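You operate a simulated robot arm through the tools that you are given. There is no shell and no other tool. Be economical: measure what you need, move in short steps, check, and stop when the job is done.

The job below is to be done with a simulated robot arm. You get a single attempt, and the scene is never put back.

Task
Padlock the wrapper, then take the weight off the dancer to ease the tight film.
Fine: isolator off first; stand the weight on the parts shelf and set the brake to MID. Set down upright: weight.
Where things are to end (x, y in the base frame): weight within 0.06 m of [0.45, 0.61].

Only the result counts: the job must be done as asked and must still hold three seconds after the hand-in. Knocking over, shifting, dropping, spilling or breaking anything else fails it.

Robot
A 6-joint arm with a two-finger parallel gripper, fixed in place. Base frame: the origin is at the foot of the arm, x ahead of it, y to its left, z up. Units: m, degrees, N and s.
With the tool pointing down near the work surface it reaches from about 0.34 to 0.82 m from the base axis. Its first joint turns from -166.0 to 166.0 degrees. Payload 3.91 kg.
The tool frame sits at the grasp point between the pads (the TCP): z along the fingers, y along the line on which they close. The tips reach 0.03 m beyond it. The gripper opens to 0.11 m. The fingers are 0.02 m wide and 0.01 m thick; the gripper's body (0.048 by 0.112 m) begins 0.055 m behind the TCP.
Orientation is that of the tool frame in the base frame, as [roll, pitch, yaw] about the fixed x, y, z axes, in that order (R = Rz(yaw) Ry(pitch) Rx(roll)). With the fingers straight down and closing along the base's y, the tool's x points along the base's -x, its y along +y and its z along -z.

Tools
- The arm moves only by the tool arm_command. Its arguments are lists of equal length, an entry for each row: "offset": the shift along the tool's x, y, z in units of 25 mm (1.0 is 25 mm), a list of three; "turn": the turn, a rotation vector about the tool's x, y, z in units of 8 degrees (1.0 is 8 degrees), a list of three; "fingers": the gripper command, from -1 (shut) to 1 (fully open), values between in proportion. In form: {"offset": [[x, y, z], ...], "turn": [[ax, ay, az], ...], "fingers": [fingers, ...]}. A call has 1 to 20 rows; each row shifts and turns the commanded pose from where the row before left it, along the tool's axes as they then stand. A call with a number of a shift or a turn outside -1 to 1 is refused whole. Rows are played at 5 a second. More than 0.05 m and 8.6 degrees between two rows, or a gripper value outside its range, and nothing of the call is played. A pose out of reach is approached as far as the arm can. The call stops where the force on the tool passes 90 N (or 10 N more than at its start, if that is more) or the arm is blocked; 0.2 s more then pass. Each finger travels about 0.045 m/s and halts on what it meets, pressing with about 44 N; the grip force reading is that of the motor and also rises with nothing between the fingers. The clock runs only during rows and for 0.2 s after the last one: add rows that do not move to give the fingers time. The reply holds the time, the measured pose of the TCP, the force on the tool along the base axes, the opening and the grip force, in the units named above and with some noise, with the torque about the TCP (base axes, N m) and any sound that the robot's microphone picked up, and new pictures: "show" is both (left out), scene, wrist or none.
- Cameras (640 x 400 px; columns grow to the right, rows downward): "scene" is fixed at [0.4, -0.501, 1.3164]; the picture's right is [0.99, -0.15, 0.00], its down [-0.02, -0.13, -0.99] and it looks along [0.15, 0.98, -0.13] (base axes); focal length 214 px, centre (320, 200). "wrist" rides on the gripper at [0.077, 0.007, -0.114] in the tool frame; the picture's right is [-0.09, 1.00, 0.00], its down [-0.80, -0.07, -0.59] and it looks along [-0.59, -0.05, 0.80] (tool axes); focal length 270 px, centre (320, 200). There is no depth. A picture from a camera that has moved, and an enlarged one, comes with that camera's place and axes in the base frame and with its lens.
- lift_body(by): slides the trunk up (or, below 0, down) by that many m; the arm rides with it, the base frame stays. It gives what a move gives, with no picture.
- close_up(camera, box): a new picture of the part [left, top, right, bottom] of that camera's present view, enlarged. It takes no simulated time.
- job_done(): hands the job in; it is judged then, once.

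Go step by step. Nothing tells you positions but the pictures and the camera data: compare them with the known pose of the tool, close in by small moves and look again before you grip or let go. The budget is 120 turns and 200 pictures, counting those below and the enlarged ones. Unless the task says otherwise, let go and move clear before handing in, and close with one line.

The tools are called after ">>>" as a command line: name --argument value ..., lists and objects as JSON in quotes. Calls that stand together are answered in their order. arm_command: Moves the arm, as the interface text tells. Its arguments: {"type":"object","properties":{"offset":{"type":"array"},"turn":{"type":"array"},"fingers":{"type":"array"},"show":{"type":"string","enum":["both","scene","wrist","none"]}},"required":["offset","turn","fingers"]} The other tools are called the same way: lift_body (by) slides the trunk up or down; close_up (camera, box) takes an enlarged picture of a part of a camera's view; job_done () hands the job in.

At the start:

```text
t: 0.0
position: [0.3225, 0.138, 1.5058]
ee_rot: [180.0, 0.0, 179.9]
wrist_force: [0.3, 0.6, -0.1]
torque: [-0.02, -0.02, -0.04]
gripper_width: 0.1101
grip_force: 0.0
trunk travel left (down, up): [-0.545, 0.065]
```

scene: 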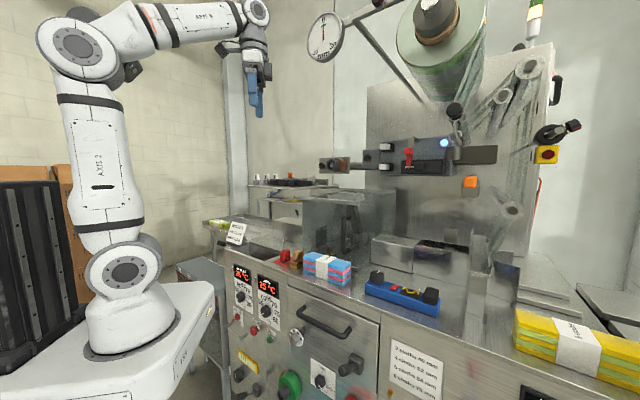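
wrist: 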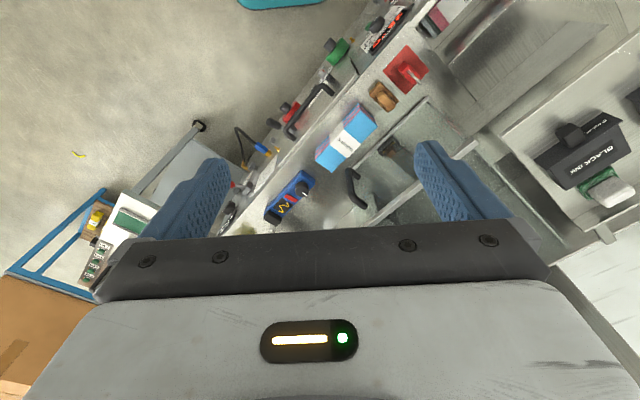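

I see a wrapping machine with a control panel, a dial, a film roll and a dancer arm; I need to identify the isolator, padlock, weight, brake and shelf. I'll take enlarged views first.

>>> close_up --camera "scene" --box '[200, 220, 400, 400]'

>>> close_up --camera "scene" --box '[300, 80, 600, 280]'

>>> close_up --camera "scene" --box '[340, 240, 640, 400]'

>>> close_up --camera "scene" --box '[200, 150, 400, 290]'

>>> close_up --camera "scene" --box '[290, 0, 590, 150]'

```text
2.22 times, centred on (300, 310) of scene
camera zoom: at [0.4, -0.501, 1.3164], right [0.99, -0.15, 0.0], down [-0.02, -0.13, -0.99], along [0.15, 0.98, -0.13], focal length 477 px, centre (364, -44)
```

zoom: 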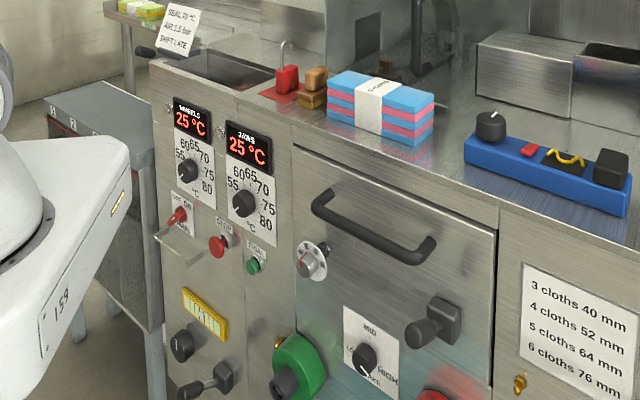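

```text
2.00 times, centred on (450, 180) of scene
camera zoom: at [0.4, -0.501, 1.3164], right [0.99, -0.15, 0.0], down [-0.02, -0.13, -0.99], along [0.15, 0.98, -0.13], focal length 429 px, centre (60, 240)
```

zoom: 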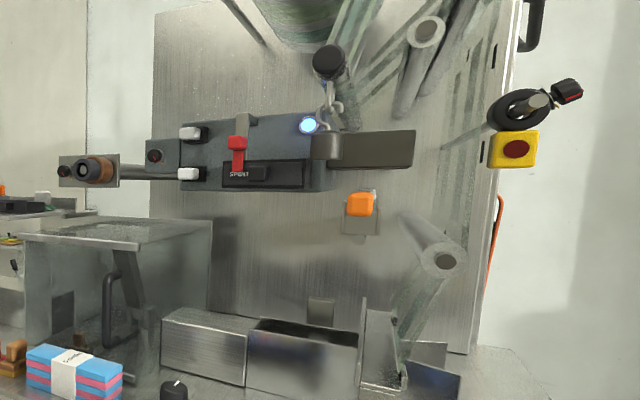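

```text
2.13 times, centred on (490, 320) of scene
camera zoom: at [0.4, -0.501, 1.3164], right [0.99, -0.15, 0.0], down [-0.02, -0.13, -0.99], along [0.15, 0.98, -0.13], focal length 458 px, centre (-43, -56)
```

zoom: 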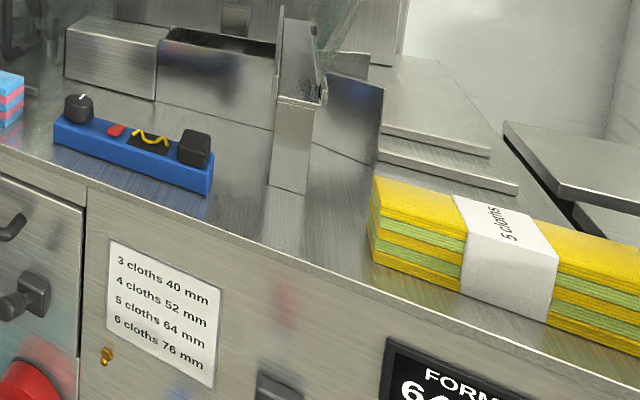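

```text
2.86 times, centred on (300, 220) of scene
camera zoom: at [0.4, -0.501, 1.3164], right [0.99, -0.15, 0.0], down [-0.02, -0.13, -0.99], along [0.15, 0.98, -0.13], focal length 613 px, centre (377, 143)
```

zoom: 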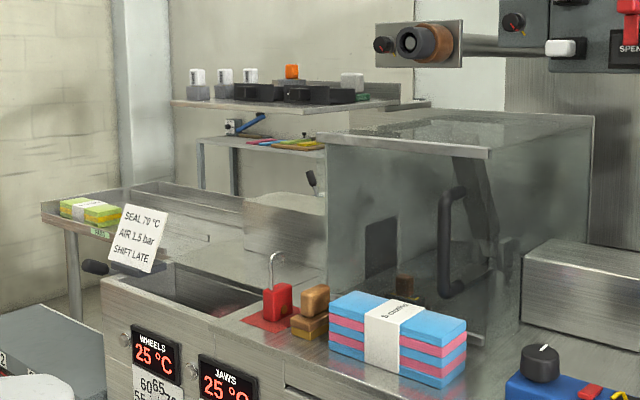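

```text
2.13 times, centred on (440, 75) of scene
camera zoom: at [0.4, -0.501, 1.3164], right [0.99, -0.15, 0.0], down [-0.02, -0.13, -0.99], along [0.15, 0.98, -0.13], focal length 458 px, centre (64, 467)
```

zoom: 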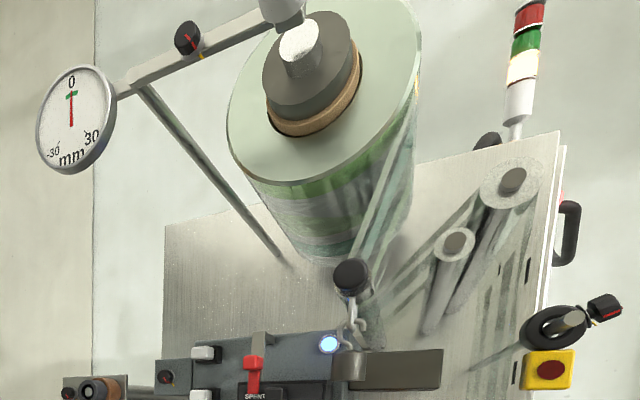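

The front panel carries an OFF/ON toggle with hasp, a LOW/MID/HIGH knob, and a red padlock sits on the counter. I'll zoom tighter on each.

>>> close_up --camera "scene" --box '[225, 300, 305, 350]'

>>> close_up --camera "scene" --box '[300, 340, 380, 400]'

>>> close_up --camera "scene" --box '[500, 90, 600, 170]'

>>> close_up --camera "scene" --box '[230, 340, 310, 400]'

>>> close_up --camera "scene" --box '[270, 230, 320, 270]'

>>> close_up --camera "scene" --box '[420, 90, 500, 150]'

>>> close_up --camera "scene" --box '[305, 0, 405, 70]'

>>> close_up --camera "scene" --box '[310, 135, 450, 190]'

```text
8.00 times, centred on (265, 325) of scene
camera zoom: at [0.4, -0.501, 1.3164], right [0.99, -0.15, 0.0], down [-0.02, -0.13, -0.99], along [0.15, 0.98, -0.13], focal length 1716 px, centre (760, -800)
```

zoom: 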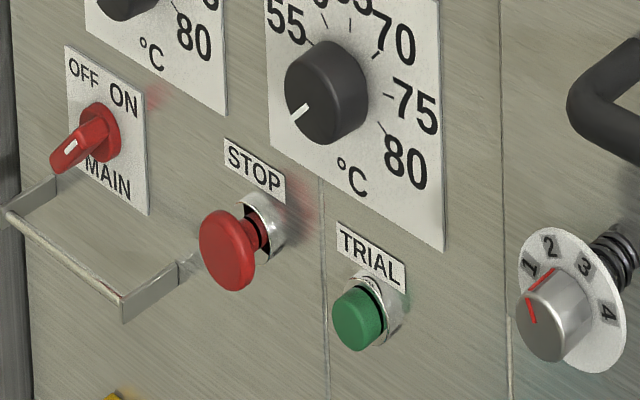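

```text
6.67 times, centred on (340, 370) of scene
camera zoom: at [0.4, -0.501, 1.3164], right [0.99, -0.15, 0.0], down [-0.02, -0.13, -0.99], along [0.15, 0.98, -0.13], focal length 1430 px, centre (187, -933)
```

zoom: 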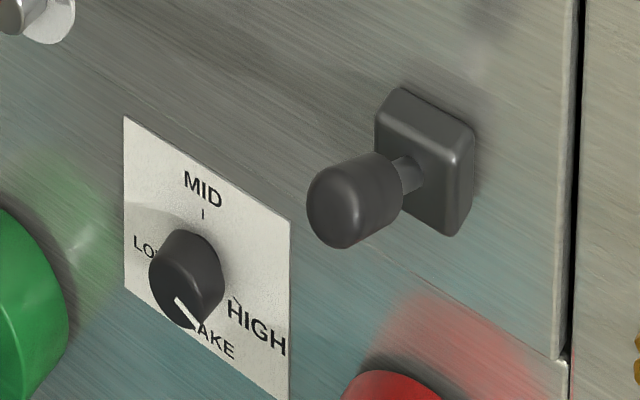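

```text
5.00 times, centred on (550, 130) of scene
camera zoom: at [0.4, -0.501, 1.3164], right [0.99, -0.15, 0.0], down [-0.02, -0.13, -0.99], along [0.15, 0.98, -0.13], focal length 1072 px, centre (-830, 550)
```

zoom: 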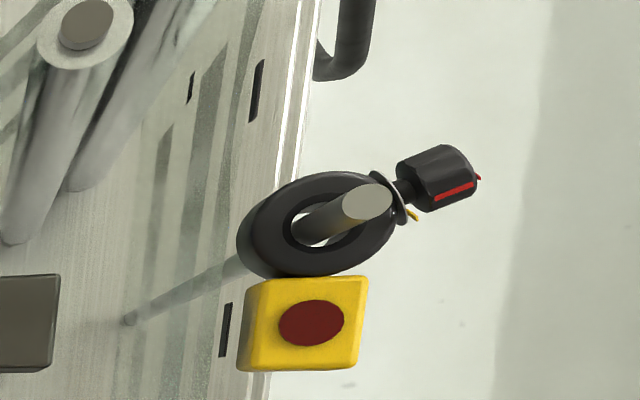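

```text
6.67 times, centred on (270, 370) of scene
camera zoom: at [0.4, -0.501, 1.3164], right [0.99, -0.15, 0.0], down [-0.02, -0.13, -0.99], along [0.15, 0.98, -0.13], focal length 1430 px, centre (653, -933)
```

zoom: 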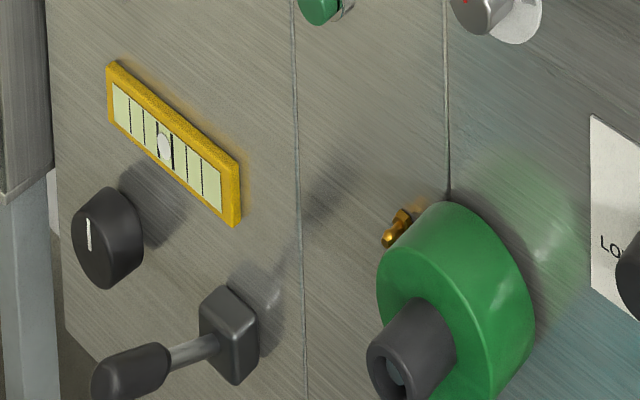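

```text
10.00 times, centred on (295, 250) of scene
camera zoom: at [0.4, -0.501, 1.3164], right [0.99, -0.15, 0.0], down [-0.02, -0.13, -0.99], along [0.15, 0.98, -0.13], focal length 2145 px, centre (570, -300)
```

zoom: 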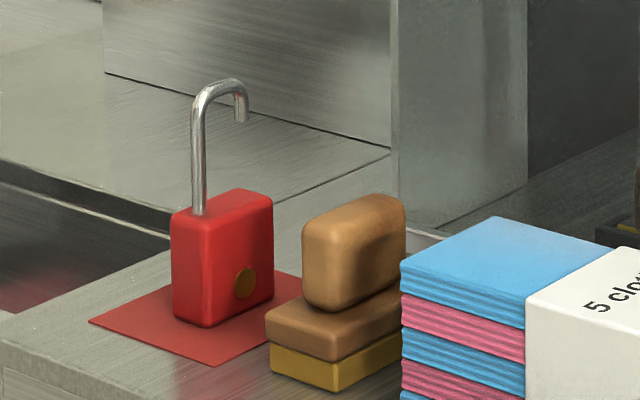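

```text
6.67 times, centred on (460, 120) of scene
camera zoom: at [0.4, -0.501, 1.3164], right [0.99, -0.15, 0.0], down [-0.02, -0.13, -0.99], along [0.15, 0.98, -0.13], focal length 1430 px, centre (-613, 733)
```

zoom: 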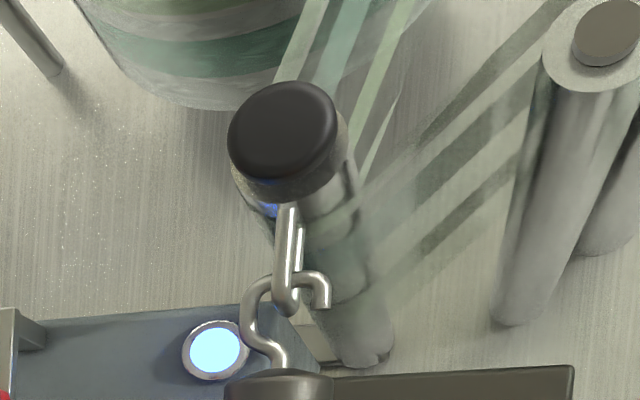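

```text
5.71 times, centred on (355, 35) of scene
camera zoom: at [0.4, -0.501, 1.3164], right [0.99, -0.15, 0.0], down [-0.02, -0.13, -0.99], along [0.15, 0.98, -0.13], focal length 1226 px, centre (120, 1143)
```

zoom: 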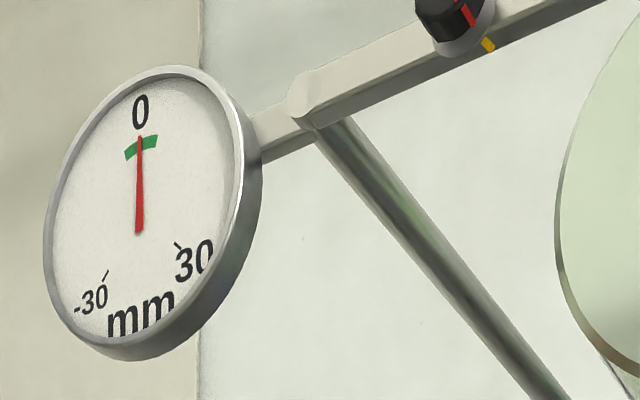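

```text
4.57 times, centred on (380, 162) of scene
camera zoom: at [0.4, -0.501, 1.3164], right [0.99, -0.15, 0.0], down [-0.02, -0.13, -0.99], along [0.15, 0.98, -0.13], focal length 980 px, centre (46, 371)
```

zoom: 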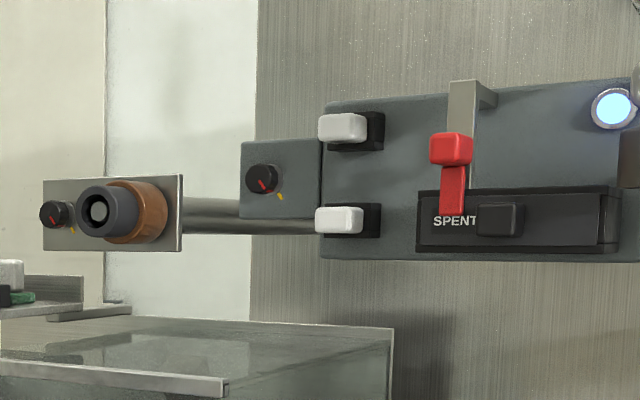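

Identified: MAIN isolator knob with a bail bar beneath it on a panel facing the robot at roughly 45°, red padlock on the counter near (0.39, 0.33), the BRAKE knob lower right, and the weight hanging by a hook from the dancer roller. I'll turn the hand about its axis so the camera looks outward over the machine.

>>> arm_command --offset '[[0, 0, 0], [0, 0, 0], [0, 0, 0], [0, 0, 0], [0, 0, 0], [0, 0, 0], [0, 0, 0], [0, 0, 0], [0, 0, 0], [0, 0, 0], [0, 0, 0], [0, 0, 0], [0, 0, 0], [0, 0, 0], [0, 0, 0], [0, 0, 0], [0, 0, 0]]' --turn '[[0, 0, 0.985], [0, 0, 0.985], [0, 0, 0.985], [0, 0, 0.985], [0, 0, 0.985], [0, 0, 0.985], [0, 0, 0.985], [0, 0, 0.985], [0, 0, 0.985], [0, 0, 0.985], [0, 0, 0.985], [0, 0, 0.985], [0, 0, 0.985], [0, 0, 0.985], [0, 0, 0.985], [0, 0, 0.985], [0, 0, 0.985]]' --fingers '[1, 1, 1, 1, 1, 1, 1, 1, 1, 1, 1, 1, 1, 1, 1, 1, 1]'

```text
t: 3.6
position: [0.323, 0.1376, 1.504]
ee_rot: [-180.0, 0.0, 45.9]
wrist_force: [0.3, 0.2, -0.1]
torque: [-0.01, 0.01, -0.01]
gripper_width: 0.1098
grip_force: 0.1
trunk travel left (down, up): [-0.545, 0.065]
camera wrist: at [0.3828, 0.1893, 1.6179], right [0.65, -0.76, 0.0], down [-0.61, -0.53, 0.59], along [-0.45, -0.39, -0.8], focal length 270 px, centre (320, 200)
```

scene: 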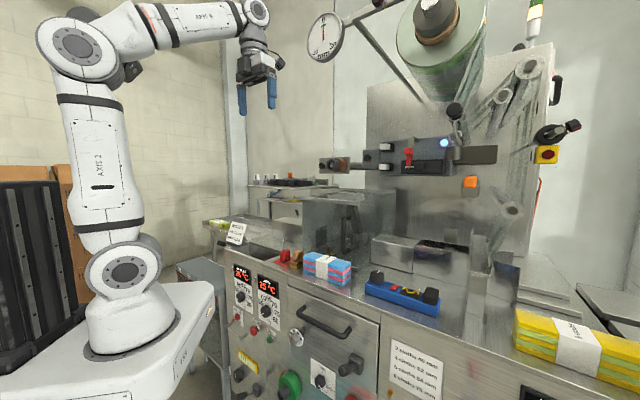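
wrist: 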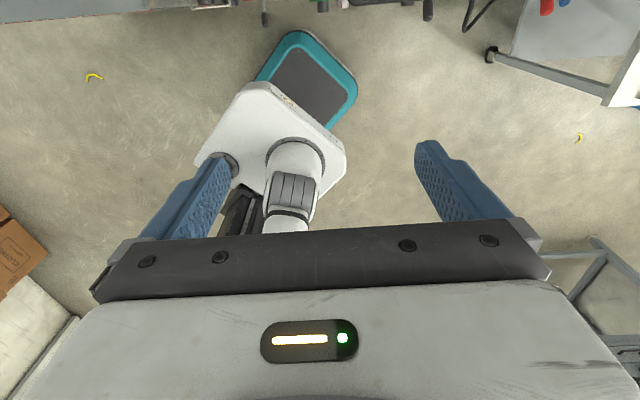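

The hand turned freely. Now I tilt the fingers towards the machine halfway, to look over it.

>>> arm_command --offset '[[0, 0, 0], [0, 0, 0], [0, 0, 0], [0, 0, 0], [0, 0, 0], [0, 0, 0], [0, 0, 0], [0, 0, 0], [0, 0, 0], [0, 0, 0]]' --turn '[[0, 1, 0], [0, 1, 0], [0, 1, 0], [0, 1, 0], [0, 1, 0], [0, 1, 0], [0, 1, 0], [0, 1, 0], [0, 1, 0], [0, 1, 0]]' --fingers '[1, 1, 1, 1, 1, 1, 1, 1, 1, 1]'

```text
t: 6.0
position: [0.3651, 0.1392, 1.4701]
ee_rot: [-160.3, -74.7, 27.5]
wrist_force: [-0.1, -0.3, 0.4]
torque: [0.01, 0.04, 0.02]
gripper_width: 0.1099
grip_force: 0.0
trunk travel left (down, up): [-0.545, 0.065]
stopped in row 10: the arm was blocked; the commanded pose is now the measured one
camera wrist: at [0.315, 0.0631, 1.5705], right [0.7, -0.69, -0.17], down [-0.62, -0.48, -0.62], along [0.35, 0.54, -0.77], focal length 270 px, centre (320, 200)
```

scene: 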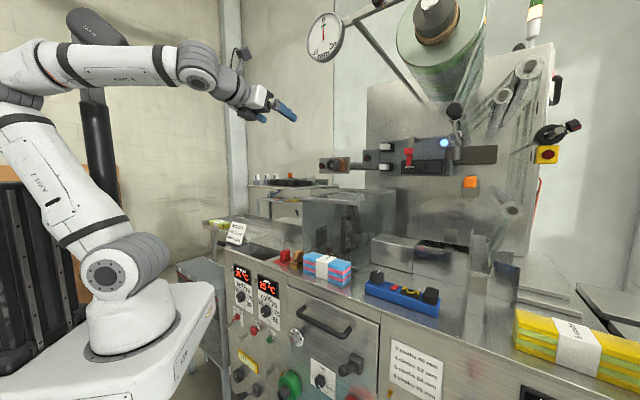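
wrist: 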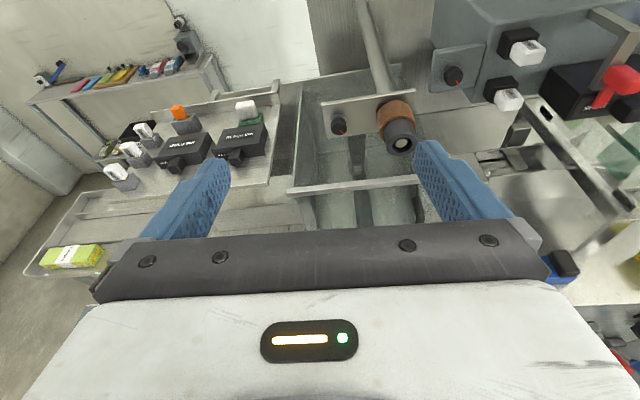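

I see a shelf with ink boxes and, behind it, another with parts. I zoom in to locate (0.45, 0.61).

>>> close_up --camera "wrist" --box '[80, 60, 320, 210]'

>>> close_up --camera "wrist" --box '[20, 0, 240, 130]'

>>> close_up --camera "scene" --box '[240, 165, 350, 225]'

```text
2.67 times, centred on (200, 135) of wrist
camera zoom: at [0.315, 0.0631, 1.5705], right [0.7, -0.69, -0.17], down [-0.62, -0.48, -0.62], along [0.35, 0.54, -0.77], focal length 721 px, centre (640, 373)
```

zoom: 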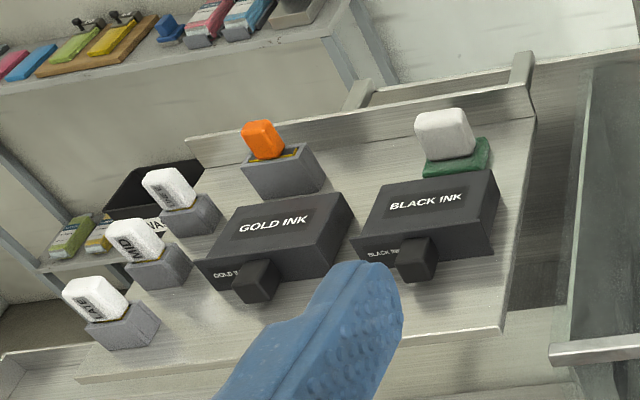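

```text
2.91 times, centred on (130, 65) of wrist
camera zoom: at [0.315, 0.0631, 1.5705], right [0.7, -0.69, -0.17], down [-0.62, -0.48, -0.62], along [0.35, 0.54, -0.77], focal length 786 px, centre (873, 593)
```

zoom: 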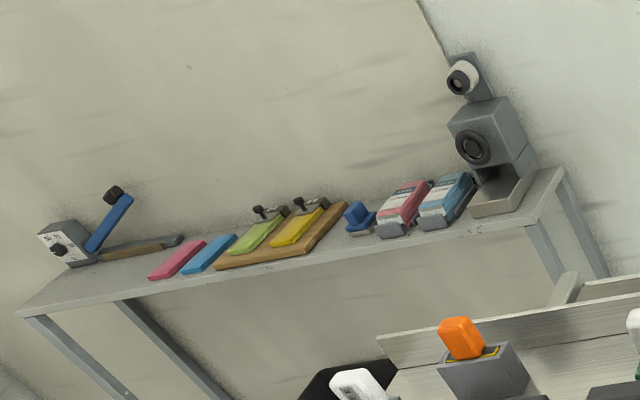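

```text
5.82 times, centred on (295, 195) of scene
camera zoom: at [0.4, -0.501, 1.3164], right [0.99, -0.15, 0.0], down [-0.02, -0.13, -0.99], along [0.15, 0.98, -0.13], focal length 1248 px, centre (466, 229)
```

zoom: 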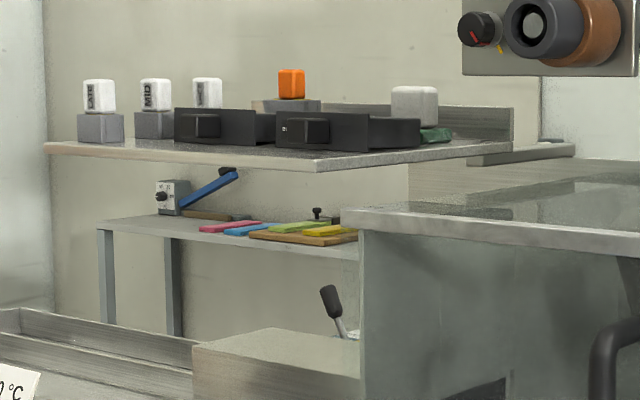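

The target spot lies on the ink shelf in the gap behind the black ink box. Now a look at the weight and dancer.

>>> close_up --camera "scene" --box '[430, 130, 510, 180]'

>>> close_up --camera "wrist" --box '[400, 0, 640, 150]'

```text
8.00 times, centred on (470, 155) of scene
camera zoom: at [0.4, -0.501, 1.3164], right [0.99, -0.15, 0.0], down [-0.02, -0.13, -0.99], along [0.15, 0.98, -0.13], focal length 1716 px, centre (-880, 560)
```

zoom: 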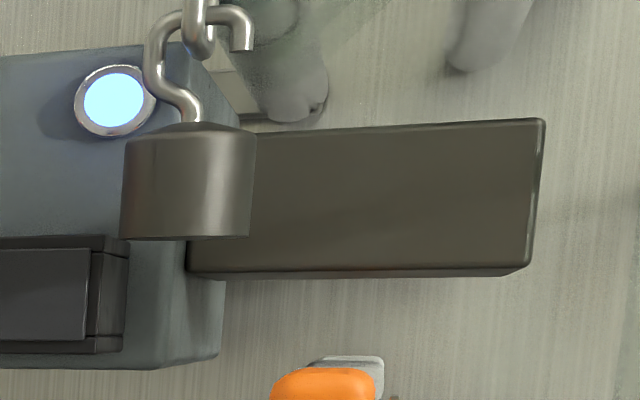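

```text
2.67 times, centred on (520, 75) of wrist
camera zoom: at [0.315, 0.0631, 1.5705], right [0.7, -0.69, -0.17], down [-0.62, -0.48, -0.62], along [0.35, 0.54, -0.77], focal length 721 px, centre (-213, 533)
```

zoom: 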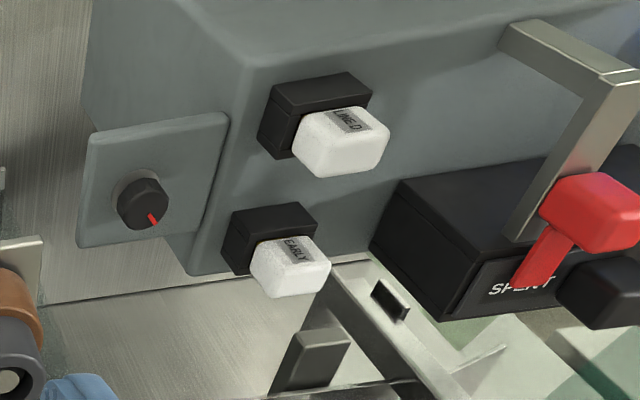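

The weight is a dark hooked cylinder hanging from the dancer's ring. I start with the isolator: lower the trunk in stages towards the front panel.

>>> lift_body --by -0.3

>>> arm_command --offset '[[0, 0, 0]]' --turn '[[0, 0, 0]]' --fingers '[1]'

```text
t: 7.8
position: [0.4092, 0.1387, 1.2464]
ee_rot: [-150.0, -67.8, 17.9]
wrist_force: [0.4, 0.0, -0.1]
torque: [-0.02, -0.01, 0.0]
gripper_width: 0.1099
grip_force: 0.1
trunk travel left (down, up): [-0.366, 0.244]
stopped: the arm was blocked; the commanded pose is now the measured one
```

```text
t: 8.2
position: [0.4091, 0.1373, 1.249]
ee_rot: [-150.1, -67.9, 17.9]
wrist_force: [0.3, 0.9, -0.5]
torque: [0.04, 0.0, 0.01]
gripper_width: 0.11
grip_force: 0.0
trunk travel left (down, up): [-0.366, 0.244]
camera wrist: at [0.3719, 0.0604, 1.3566], right [0.67, -0.69, -0.27], down [-0.7, -0.47, -0.53], along [0.24, 0.55, -0.8], focal length 270 px, centre (320, 200)
```

scene: 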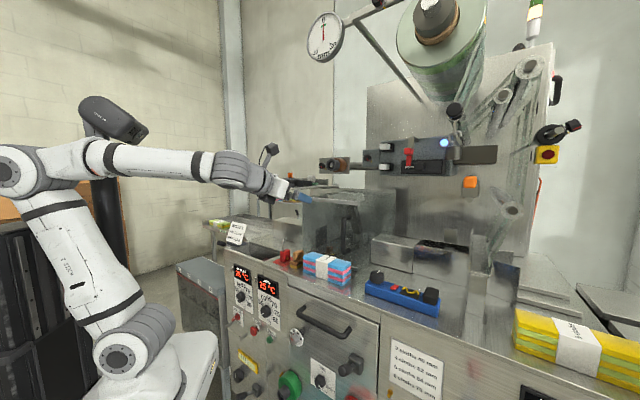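
wrist: 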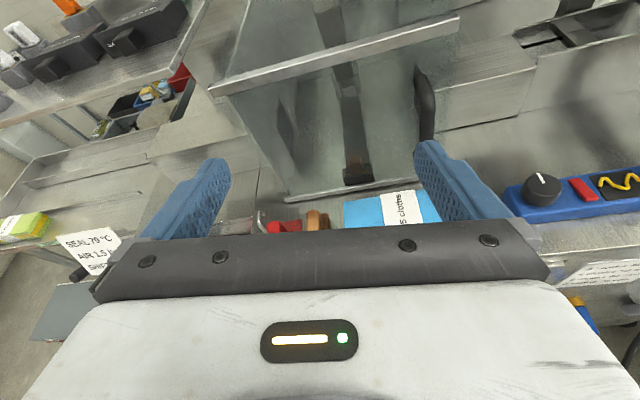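

The arm ran against a joint limit in this pose, so I swing the hand left along the panel front, where it has more room, staying clear of the counter edge.

>>> arm_command --offset '[[-0.415, -0.92, 0.115], [-0.415, -0.92, 0.115], [-0.415, -0.92, 0.115], [-0.415, -0.92, 0.115], [-0.415, -0.92, 0.115], [-0.415, -0.92, 0.115], [-0.415, -0.92, 0.115], [-0.415, -0.92, 0.115], [-0.415, -0.92, 0.115], [-0.415, -0.92, 0.115], [-0.415, -0.92, 0.115], [-0.415, -0.92, 0.115], [-0.415, -0.92, 0.115], [-0.415, -0.92, 0.115], [-0.415, -0.92, 0.115], [-0.415, -0.92, 0.115]]' --turn '[[0, 0, 0], [0, 0, 0], [0, 0, 0], [0, 0, 0], [0, 0, 0], [0, 0, 0], [0, 0, 0], [0, 0, 0], [0, 0, 0], [0, 0, 0], [0, 0, 0], [0, 0, 0], [0, 0, 0], [0, 0, 0], [0, 0, 0], [0, 0, 0]]' --fingers '[1, 1, 1, 1, 1, 1, 1, 1, 1, 1, 1, 1, 1, 1, 1, 1]'

```text
t: 9.1
position: [0.3816, 0.2059, 1.1757]
ee_rot: [-150.0, -59.1, 17.3]
wrist_force: [-0.1, -0.2, -0.8]
torque: [0.03, -0.02, 0.01]
gripper_width: 0.1102
grip_force: 0.1
trunk travel left (down, up): [-0.366, 0.244]
stopped in row 4: the arm was blocked; the commanded pose is now the measured one
camera wrist: at [0.3605, 0.1333, 1.2889], right [0.62, -0.71, -0.33], down [-0.77, -0.49, -0.41], along [0.13, 0.51, -0.85], focal length 270 px, centre (320, 200)
```

scene: 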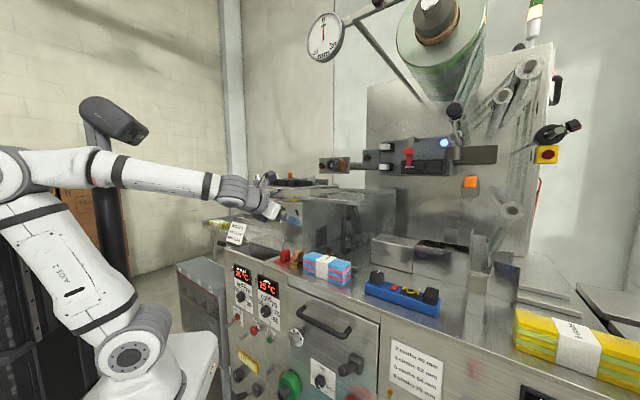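
wrist: 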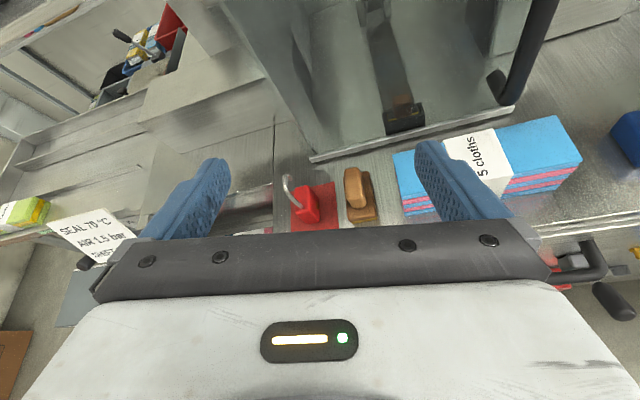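

This looks like a wrist singularity (forearm and hand nearly in line, out of plane). I untilt a bit, level the roll, and will then move so the arm plane matches the panel normal before tilting again.

>>> arm_command --offset '[[0, 0, 0], [0, 0, 0], [0, 0, 0], [0, 0, 0], [0, 0, 0]]' --turn '[[0, -0.9, 0], [0, -0.9, -0.4], [0, -0.9, -0.5], [0, -0.9, -0.5], [0, -0.9, -0.5]]' --fingers '[1, 1, 1, 1, 1]' --show "none"

```text
t: 10.3
position: [0.3821, 0.2038, 1.1771]
ee_rot: [-174.7, -28.4, 52.6]
wrist_force: [-0.9, -0.5, 1.1]
torque: [-0.03, 0.0, 0.01]
gripper_width: 0.1099
grip_force: 0.0
trunk travel left (down, up): [-0.366, 0.244]
```

>>> arm_command --offset '[[0.12, -0.87, 0.145], [0.12, -0.87, 0.145], [0.12, -0.87, 0.145], [0.12, -0.87, 0.145], [0.12, -0.87, 0.145], [0.12, -0.87, 0.145]]' --turn '[[-0.175, 0, 0.12], [-0.175, 0, 0.12], [-0.175, 0, 0.12], [-0.175, 0, 0.12], [-0.175, 0, 0.12], [-0.175, 0, 0.12]]' --fingers '[1, 1, 1, 1, 1, 1]' --show "wrist"

```text
t: 11.7
position: [0.3433, 0.2567, 1.1675]
ee_rot: [-179.5, -28.3, 46.5]
wrist_force: [-0.4, -0.7, 0.6]
torque: [-0.03, -0.02, -0.03]
gripper_width: 0.11
grip_force: 0.0
out of reach, approached as far as the arm can: row 4, 5, 6
trunk travel left (down, up): [-0.366, 0.244]
camera wrist: at [0.3601, 0.2623, 1.3038], right [0.67, -0.74, -0.05], down [-0.73, -0.67, 0.14], along [-0.14, -0.06, -0.99], focal length 270 px, centre (320, 200)
```

wrist: 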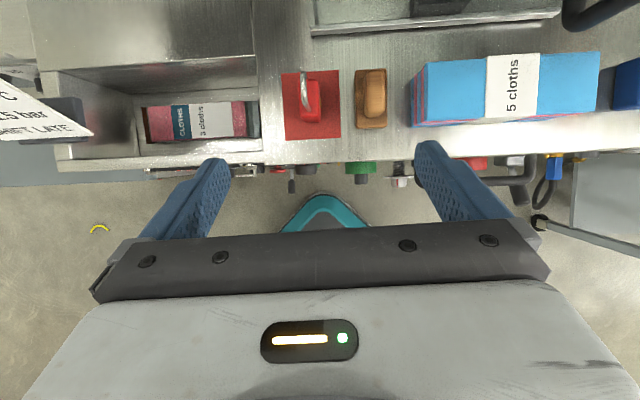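

The hand cannot go further this way: wrist joint 6 is near its limit with the camera on the far side. Before reverting to the natural wrist turn, I zoom in on the padlock from here.

>>> close_up --camera "wrist" --box '[260, 50, 400, 150]'

>>> close_up --camera "wrist" --box '[210, 140, 420, 220]'

```text
4.00 times, centred on (330, 100) of wrist
camera zoom: at [0.3601, 0.2623, 1.3038], right [0.67, -0.74, -0.05], down [-0.73, -0.67, 0.14], along [-0.14, -0.06, -0.99], focal length 1081 px, centre (280, 600)
```

zoom: 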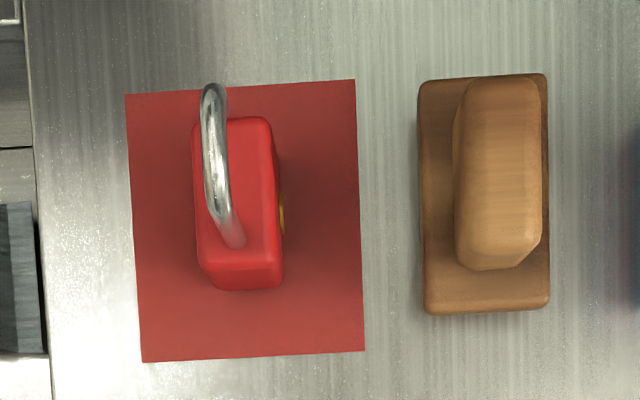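

```text
3.05 times, centred on (315, 180) of wrist
camera zoom: at [0.3601, 0.2623, 1.3038], right [0.67, -0.74, -0.05], down [-0.73, -0.67, 0.14], along [-0.14, -0.06, -0.99], focal length 824 px, centre (335, 261)
```

zoom: 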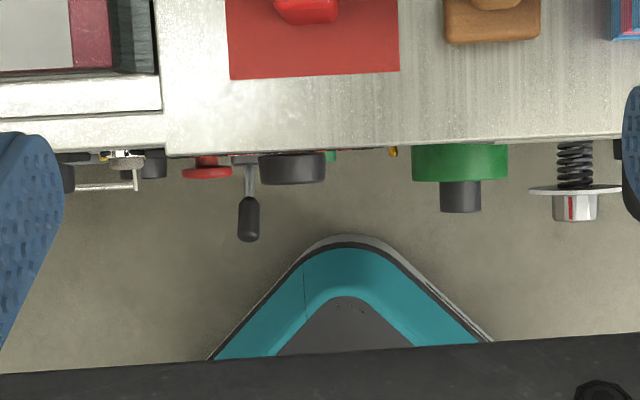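

The padlock already stands with its shackle plane square to the panel, opening facing the machine, so it can be hooked straight onto the bar with a 45° pitched hand. I now unwind the wrist to its natural turn.

>>> arm_command --offset '[[-0.3, 0, 0], [-0.3, 0, 0], [-0.3, 0, 0], [-0.3, 0, 0], [0, 0, 0], [0, 0, 0], [0, 0, 0], [0, 0, 0], [0, 0, 0], [0, 0, 0], [0, 0, 0], [0, 0, 0], [0, 0, 0], [0, 0, 0], [0, 0, 0], [0, 0, 0], [0, 0, 0], [0, 0, 0], [0, 0, 0], [0, 0, 0]]' --turn '[[0, -0.885, 0], [0, -0.885, 0], [0, -0.885, 0], [0, -0.885, 0], [0, 0, -1], [0, 0, -1], [0, 0, -1], [0, 0, -1], [0, 0, -1], [0, 0, -1], [0, 0, -1], [0, 0, -1], [0, 0, -1], [0, 0, -1], [0, 0, -1], [0, 0, -1], [0, 0, -1], [0, 0, -1], [0, 0, -1], [0, 0, -1]]' --fingers '[1, 1, 1, 1, 1, 1, 1, 1, 1, 1, 1, 1, 1, 1, 1, 1, 1, 1, 1, 1]' --show "none"

>>> arm_command --offset '[[0, 0, 0], [0, 0, 0], [0, 0, 0], [0, 0, 0], [0, 0, 0], [0, 0, 0], [0, 0, 0], [0, 0, 0], [0, 0, 0], [0, 0, 0], [0, 0, 0]]' --turn '[[0, 0, -1], [0, 0, -1], [0, 0, -1], [0, 0, -1], [0, 0, -1], [0, 0, -1], [0, -0.95, -0.5], [0, -0.95, 0], [0, -0.95, 0], [0, -0.95, 0], [0, -0.95, 0]]' --fingers '[1, 1, 1, 1, 1, 1, 1, 1, 1, 1, 1]'

```text
t: 15.9
position: [0.3331, 0.2235, 1.1595]
ee_rot: [-179.9, -0.2, 174.1]
wrist_force: [-0.4, -0.7, 0.7]
torque: [0.02, -0.02, -0.01]
gripper_width: 0.1099
grip_force: 0.0
out of reach, approached as far as the arm can: row 1, 2, 3
trunk travel left (down, up): [-0.366, 0.244]
```

```text
t: 18.3
position: [0.3332, 0.2233, 1.1586]
ee_rot: [-179.8, 38.1, -133.8]
wrist_force: [0.4, -0.3, 0.1]
torque: [0.0, -0.04, -0.02]
gripper_width: 0.11
grip_force: 0.1
trunk travel left (down, up): [-0.366, 0.244]
camera wrist: at [0.2386, 0.1352, 1.2006], right [-0.67, 0.74, 0.05], down [0.23, 0.14, 0.96], along [0.71, 0.66, -0.27], focal length 270 px, centre (320, 200)
```

scene: 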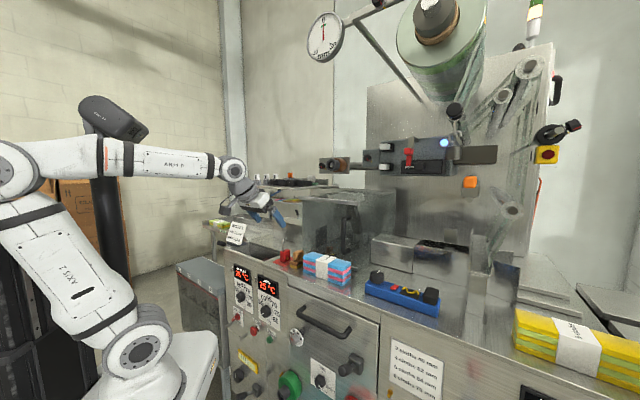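
wrist: 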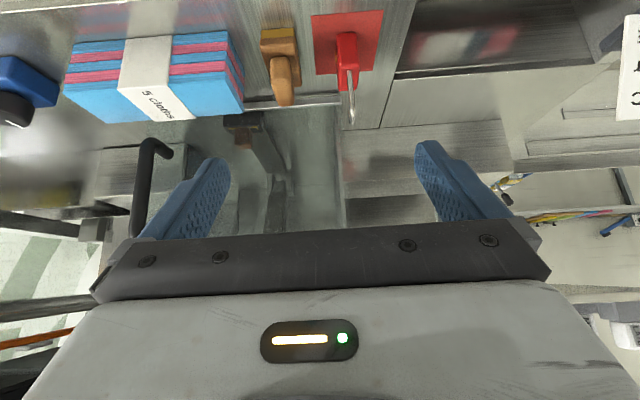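

The natural wrist turn works. Next I back off, slide left to be in front of the MAIN switch, and lower the trunk.

>>> arm_command --offset '[[0.186, 0.893, -0.146], [0.186, 0.893, -0.146], [0.186, 0.893, -0.146], [0.186, 0.893, -0.146], [0.186, 0.893, -0.146], [0.186, 0.893, -0.146], [0.186, 0.893, -0.146], [0.186, 0.893, -0.146], [0.186, 0.893, -0.146], [0.186, 0.893, -0.146], [0.186, 0.893, -0.146], [0.186, 0.893, -0.146], [0.186, 0.893, -0.146], [0.186, 0.893, -0.146]]' --turn '[[0, 0, 0], [0, 0, 0], [0, 0, 0], [0, 0, 0], [0, 0, 0], [0, 0, 0], [0, 0, 0], [0, 0, 0], [0, 0, 0], [0, 0, 0], [0, 0, 0], [0, 0, 0], [0, 0, 0], [0, 0, 0]]' --fingers '[1, 1, 1, 1, 1, 1, 1, 1, 1, 1, 1, 1, 1, 1]' --show "none"

>>> lift_body --by -0.25

>>> arm_command --offset '[[0, 0, 0]]' --turn '[[0, 0, 0]]' --fingers '[1]'

```text
t: 21.3
position: [0.0487, 0.3818, 1.1577]
ee_rot: [-179.6, 37.9, -133.7]
wrist_force: [-0.4, 0.5, -0.3]
torque: [-0.01, 0.01, -0.02]
gripper_width: 0.1099
grip_force: 0.0
trunk travel left (down, up): [-0.366, 0.244]
```

```text
t: 23.9
position: [0.0504, 0.3814, 0.9085]
ee_rot: [-179.8, 37.9, -133.8]
wrist_force: [0.4, -0.6, -0.3]
torque: [-0.02, 0.03, 0.01]
gripper_width: 0.11
grip_force: 0.1
trunk travel left (down, up): [-0.116, 0.494]
```

```text
t: 24.3
position: [0.0509, 0.3821, 0.9088]
ee_rot: [-179.6, 37.9, -133.7]
wrist_force: [0.6, -0.2, -0.2]
torque: [0.01, 0.01, 0.01]
gripper_width: 0.11
grip_force: 0.0
trunk travel left (down, up): [-0.116, 0.494]
camera wrist: at [-0.0445, 0.2926, 0.9501], right [-0.67, 0.74, 0.05], down [0.23, 0.15, 0.96], along [0.71, 0.66, -0.27], focal length 270 px, centre (320, 200)
```

scene: 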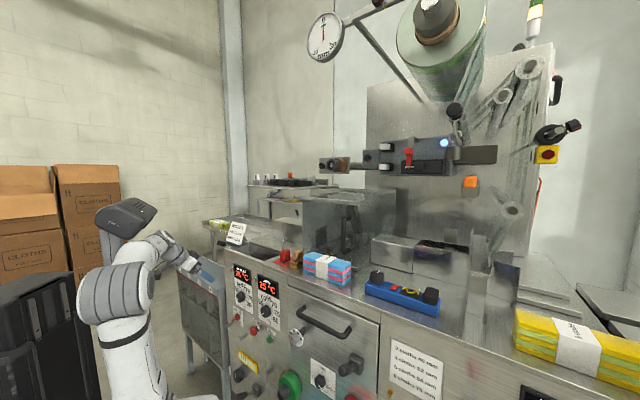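
wrist: 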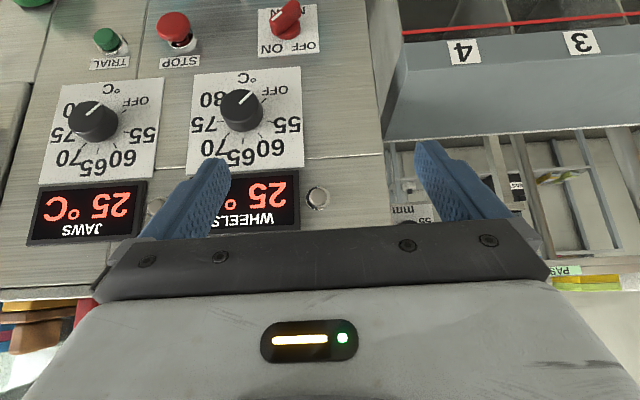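

The panel is clearly in view, upside down, with MAIN at the top. I lower further to see it and the bar.

>>> lift_body --by -0.115

>>> close_up --camera "wrist" --box '[180, 0, 420, 150]'

```text
t: 25.8
position: [0.0501, 0.3805, 0.7941]
ee_rot: [-179.7, 37.9, -133.9]
wrist_force: [-1.0, 0.3, -1.3]
torque: [0.01, -0.01, 0.01]
gripper_width: 0.1101
grip_force: 0.1
trunk travel left (down, up): [-0.001, 0.609]
```

```text
2.67 times, centred on (300, 75) of wrist
camera zoom: at [-0.0445, 0.2926, 0.8351], right [-0.67, 0.74, 0.05], down [0.23, 0.15, 0.96], along [0.71, 0.66, -0.27], focal length 721 px, centre (373, 533)
```

zoom: 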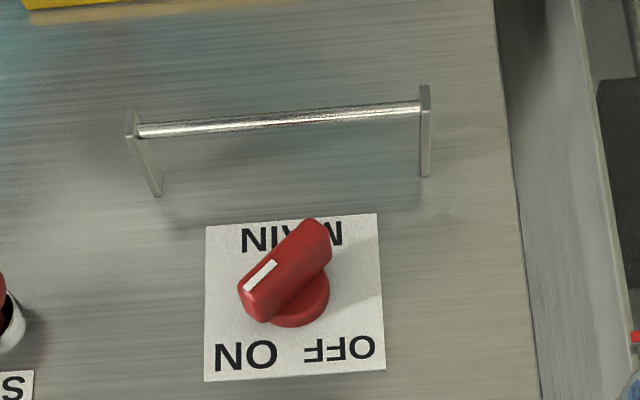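

MAIN's pointer is at ON; OFF lies a quarter turn counter-clockwise. The knob triangulates to about (0.16, 0.45, 0.66) and the bar to about (0.146, 0.43, 0.598), 4 cm off the panel. I tilt the hand to horizontal.

>>> arm_command --offset '[[0, 0, 0], [0, 0, 0], [0, 0, 0], [0, 0, 0], [0, 0, 0], [0, 0, 0], [0, 0, 0]]' --turn '[[0, -0.93, 0], [0, -0.93, 0], [0, -0.93, 0], [0, -0.93, 0], [0, -0.93, 0], [0, -0.93, 0], [0, -0.93, 0]]' --fingers '[1, 1, 1, 1, 1, 1, 1]' --show "wrist"

```text
t: 26.8
position: [0.0729, 0.4025, 0.8702]
ee_rot: [152.4, 68.0, -164.7]
wrist_force: [-0.6, -0.6, 0.4]
torque: [0.01, 0.02, 0.0]
gripper_width: 0.1099
grip_force: 0.1
trunk travel left (down, up): [-0.001, 0.609]
stopped in row 5: the arm was blocked; the commanded pose is now the measured one
camera wrist: at [-0.0357, 0.3256, 0.8369], right [-0.61, 0.75, 0.25], down [-0.06, -0.37, 0.93], along [0.79, 0.55, 0.27], focal length 270 px, centre (320, 200)
```

wrist: 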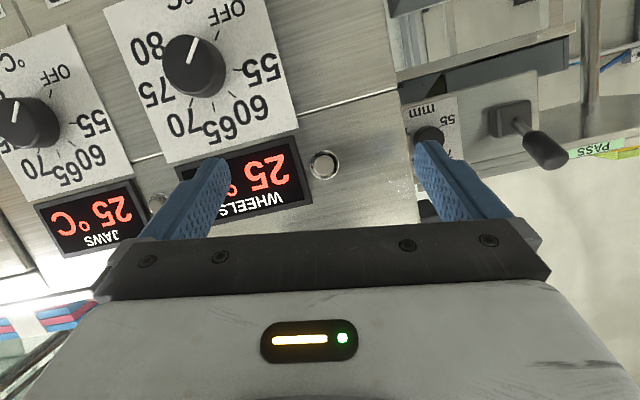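

The arm blocked again near horizontal, so I check how the arm is folded.

>>> close_up --camera "scene" --box '[0, 170, 300, 400]'

```text
1.74 times, centred on (150, 285) of scene
camera zoom: at [0.4, -0.501, 1.3164], right [0.99, -0.15, 0.0], down [-0.02, -0.13, -0.99], along [0.15, 0.98, -0.13], focal length 373 px, centre (616, 52)
```

zoom: 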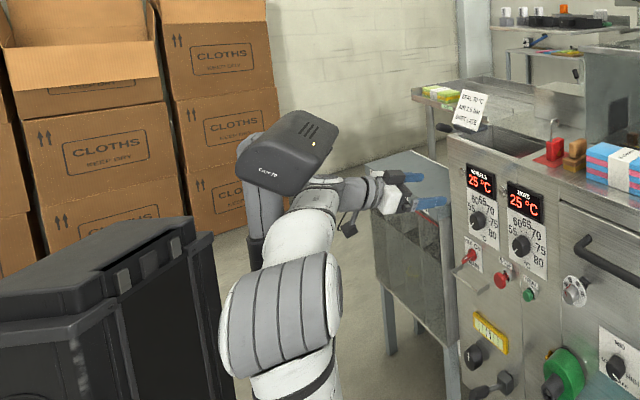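

The elbow is folded to its limit because the shoulder is too close in height to the hand. I raise the trunk so the arm reaches downwards instead.

>>> lift_body --by 0.5

```text
refused: 0.5 is not a number from -0.4 to 0.4
```

The lift limit per call is 0.4 m.

>>> lift_body --by 0.4

```text
t: 30.6
position: [0.0713, 0.403, 1.2689]
ee_rot: [152.5, 68.0, -164.6]
wrist_force: [0.3, -0.9, -1.0]
torque: [0.05, 0.02, 0.03]
gripper_width: 0.1103
grip_force: 0.1
trunk travel left (down, up): [-0.401, 0.209]
```

>>> arm_command --offset '[[0, 0, 0], [0, 0, 0], [0, 0, 0], [0, 0, 0], [0, 0, 0], [0, 0, 0], [0, 0, 0], [0, 0, 0], [0, 0, 0], [0, 0, 0], [0, 0, 0]]' --turn '[[0, 0, -0.65], [0, 0, -0.66], [0, 0.985, 0], [0, 0.985, 0], [0, 0.985, 0], [0, 0.985, 0], [0, 0.985, 0], [0, 0.985, 0], [0, 0.985, 0], [0, 0.985, 0], [0, 0.985, 0]]' --fingers '[1, 1, 1, 1, 1, 1, 1, 1, 1, 1, 1]' --show "none"

>>> lift_body --by 0.15

```text
t: 33.0
position: [0.0709, 0.4042, 1.2677]
ee_rot: [180.0, -0.5, -134.9]
wrist_force: [0.7, -1.0, 0.1]
torque: [-0.01, 0.01, 0.02]
gripper_width: 0.1098
grip_force: 0.1
trunk travel left (down, up): [-0.401, 0.209]
```

```text
t: 34.8
position: [0.0709, 0.4027, 1.4187]
ee_rot: [180.0, -0.4, -135.2]
wrist_force: [0.7, 0.0, 0.5]
torque: [-0.03, 0.02, -0.01]
gripper_width: 0.1101
grip_force: 0.1
trunk travel left (down, up): [-0.551, 0.059]
```

Tool straight down now; I lower the arm alongside the front panel.

>>> arm_command --offset '[[0, 0.3, 1], [0, 0.3, 1], [0, 0.3, 1], [0, 0.3, 1], [0, 0.3, 1], [0, 0.3, 1], [0, 0.3, 1], [0, 0.3, 1], [0, 0, 1], [0, 0, 1], [0, 0, 1], [0, 0, 1], [0, 0, 1], [0, 0, 1], [0, 0, 1], [0, 0, 1], [0, 0, 1], [0, 0, 1], [0, 0, 1], [0, 0, 1]]' --turn '[[0, 0, 0], [0, 0, 0], [0, 0, 0], [0, 0, 0], [0, 0, 0], [0, 0, 0], [0, 0, 0], [0, 0, 0], [0, 0, 0], [0, 0, 0], [0, 0, 0], [0, 0, 0], [0, 0, 0], [0, 0, 0], [0, 0, 0], [0, 0, 0], [0, 0, 0], [0, 0, 0], [0, 0, 0], [0, 0, 0]]' --fingers '[1, 1, 1, 1, 1, 1, 1, 1, 1, 1, 1, 1, 1, 1, 1, 1, 1, 1, 1, 1]' --show "scene"

```text
t: 39.0
position: [0.0247, 0.4447, 0.9173]
ee_rot: [179.9, -0.5, -135.1]
wrist_force: [0.2, 0.9, -0.2]
torque: [0.0, -0.03, 0.01]
gripper_width: 0.1096
grip_force: 0.1
trunk travel left (down, up): [-0.551, 0.059]
```

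scene: 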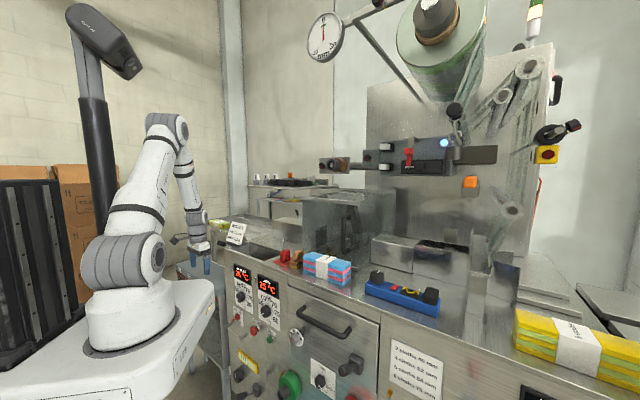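

Good configuration with elbow high. I lower further and tilt the hand forward.

>>> arm_command --offset '[[0, 0, 1], [0, 0, 1], [0, 0, 1], [0, 0, 1], [0, 0, 1], [0, 0, 1], [0, 0, 1], [0, 0, 1], [0, 0, 0], [0, 0, 0], [0, 0, 0], [0, 0, 0], [0, 0, 0], [0, 0, 0], [0, 0, 0], [0, 0, 0]]' --turn '[[0, 0, 0], [0, 0, 0], [0, 0, 0], [0, 0, 0], [0, 0, 0], [0, 0, 0], [0, 0, 0], [0, 0, 0], [0, -0.95, 0], [0, -0.95, 0], [0, -0.95, 0], [0, -0.95, 0], [0, -0.95, 0], [0, -0.95, 0], [0, -0.95, 0], [0, -0.95, 0]]' --fingers '[1, 1, 1, 1, 1, 1, 1, 1, 1, 1, 1, 1, 1, 1, 1, 1]'

```text
t: 42.4
position: [0.0126, 0.491, 0.7403]
ee_rot: [-173.7, 45.6, -131.1]
wrist_force: [0.9, -1.1, -0.8]
torque: [-0.01, -0.01, 0.03]
gripper_width: 0.1102
grip_force: 0.0
out of reach, approached as far as the arm can: row 9, 10, 11, 13, 14, 15, 16
trunk travel left (down, up): [-0.551, 0.059]
camera wrist: at [-0.0883, 0.403, 0.7633], right [-0.66, 0.76, -0.01], down [0.09, 0.1, 0.99], along [0.75, 0.65, -0.13], focal length 270 px, centre (320, 200)
```

scene: 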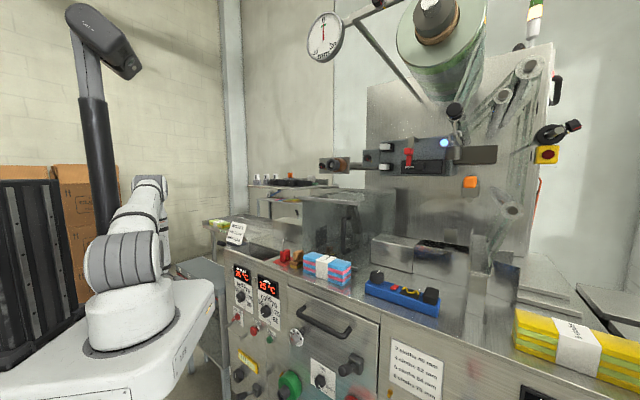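
wrist: 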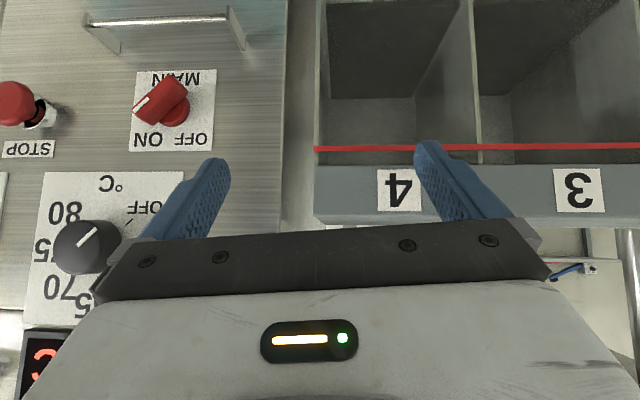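

Near the folding limit again; going lower with a higher trunk gives more room.

>>> lift_body --by 0.055

>>> arm_command --offset '[[0.85, -0.1, 0.58], [0.85, -0.1, 0.58], [0.85, -0.1, 0.58], [0.85, -0.1, 0.58], [0.85, -0.1, 0.58], [0.85, -0.1, 0.58], [0.85, -0.1, 0.58], [0, 0, 0], [0, 0, 0], [0, 0, 0], [0, 0, 0], [0, 0, 0]]' --turn '[[0, 0, 0], [0, 0, 0], [0, 0, 0], [0, 0, 0], [0, 0, 0], [0, 0, 0], [0, 0, 0], [0, -0.9, 0], [0, -0.9, 0], [0, -0.9, 0], [0, -0.9, 0], [0, -0.9, 0]]' --fingers '[1, 1, 1, 1, 1, 1, 1, 1, 1, 1, 1, 1]'

```text
t: 43.4
position: [0.0137, 0.4918, 0.7956]
ee_rot: [-173.9, 45.5, -131.1]
wrist_force: [0.1, 0.2, -0.2]
torque: [0.0, 0.01, -0.03]
gripper_width: 0.11
grip_force: 0.1
trunk travel left (down, up): [-0.606, 0.004]
```

```text
t: 46.0
position: [-0.0158, 0.5076, 0.6246]
ee_rot: [-152.1, 80.7, -107.9]
wrist_force: [0.1, -0.3, -0.4]
torque: [-0.02, 0.0, 0.0]
gripper_width: 0.1098
grip_force: 0.0
out of reach, approached as far as the arm can: row 1, 2, 3, 4, 5, 6, 7, 8, 9
trunk travel left (down, up): [-0.606, 0.004]
camera wrist: at [-0.1046, 0.4239, 0.5629], right [-0.69, 0.72, 0.01], down [-0.33, -0.33, 0.88], along [0.64, 0.61, 0.47], focal length 270 px, centre (320, 200)
```

scene: 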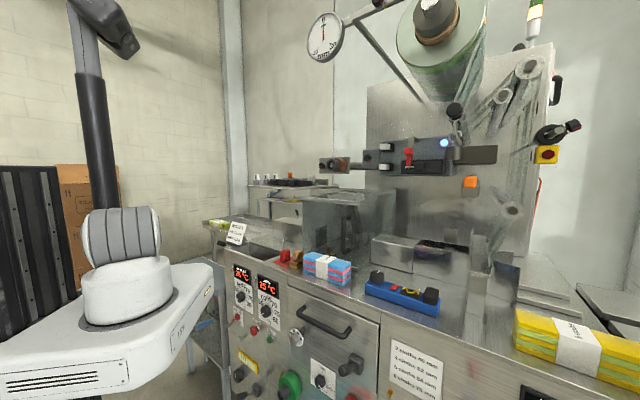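
wrist: 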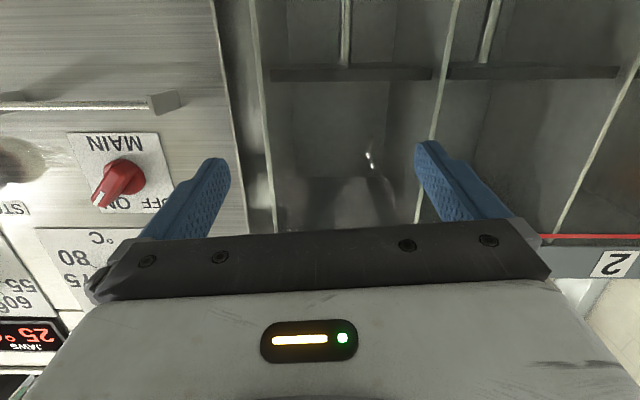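

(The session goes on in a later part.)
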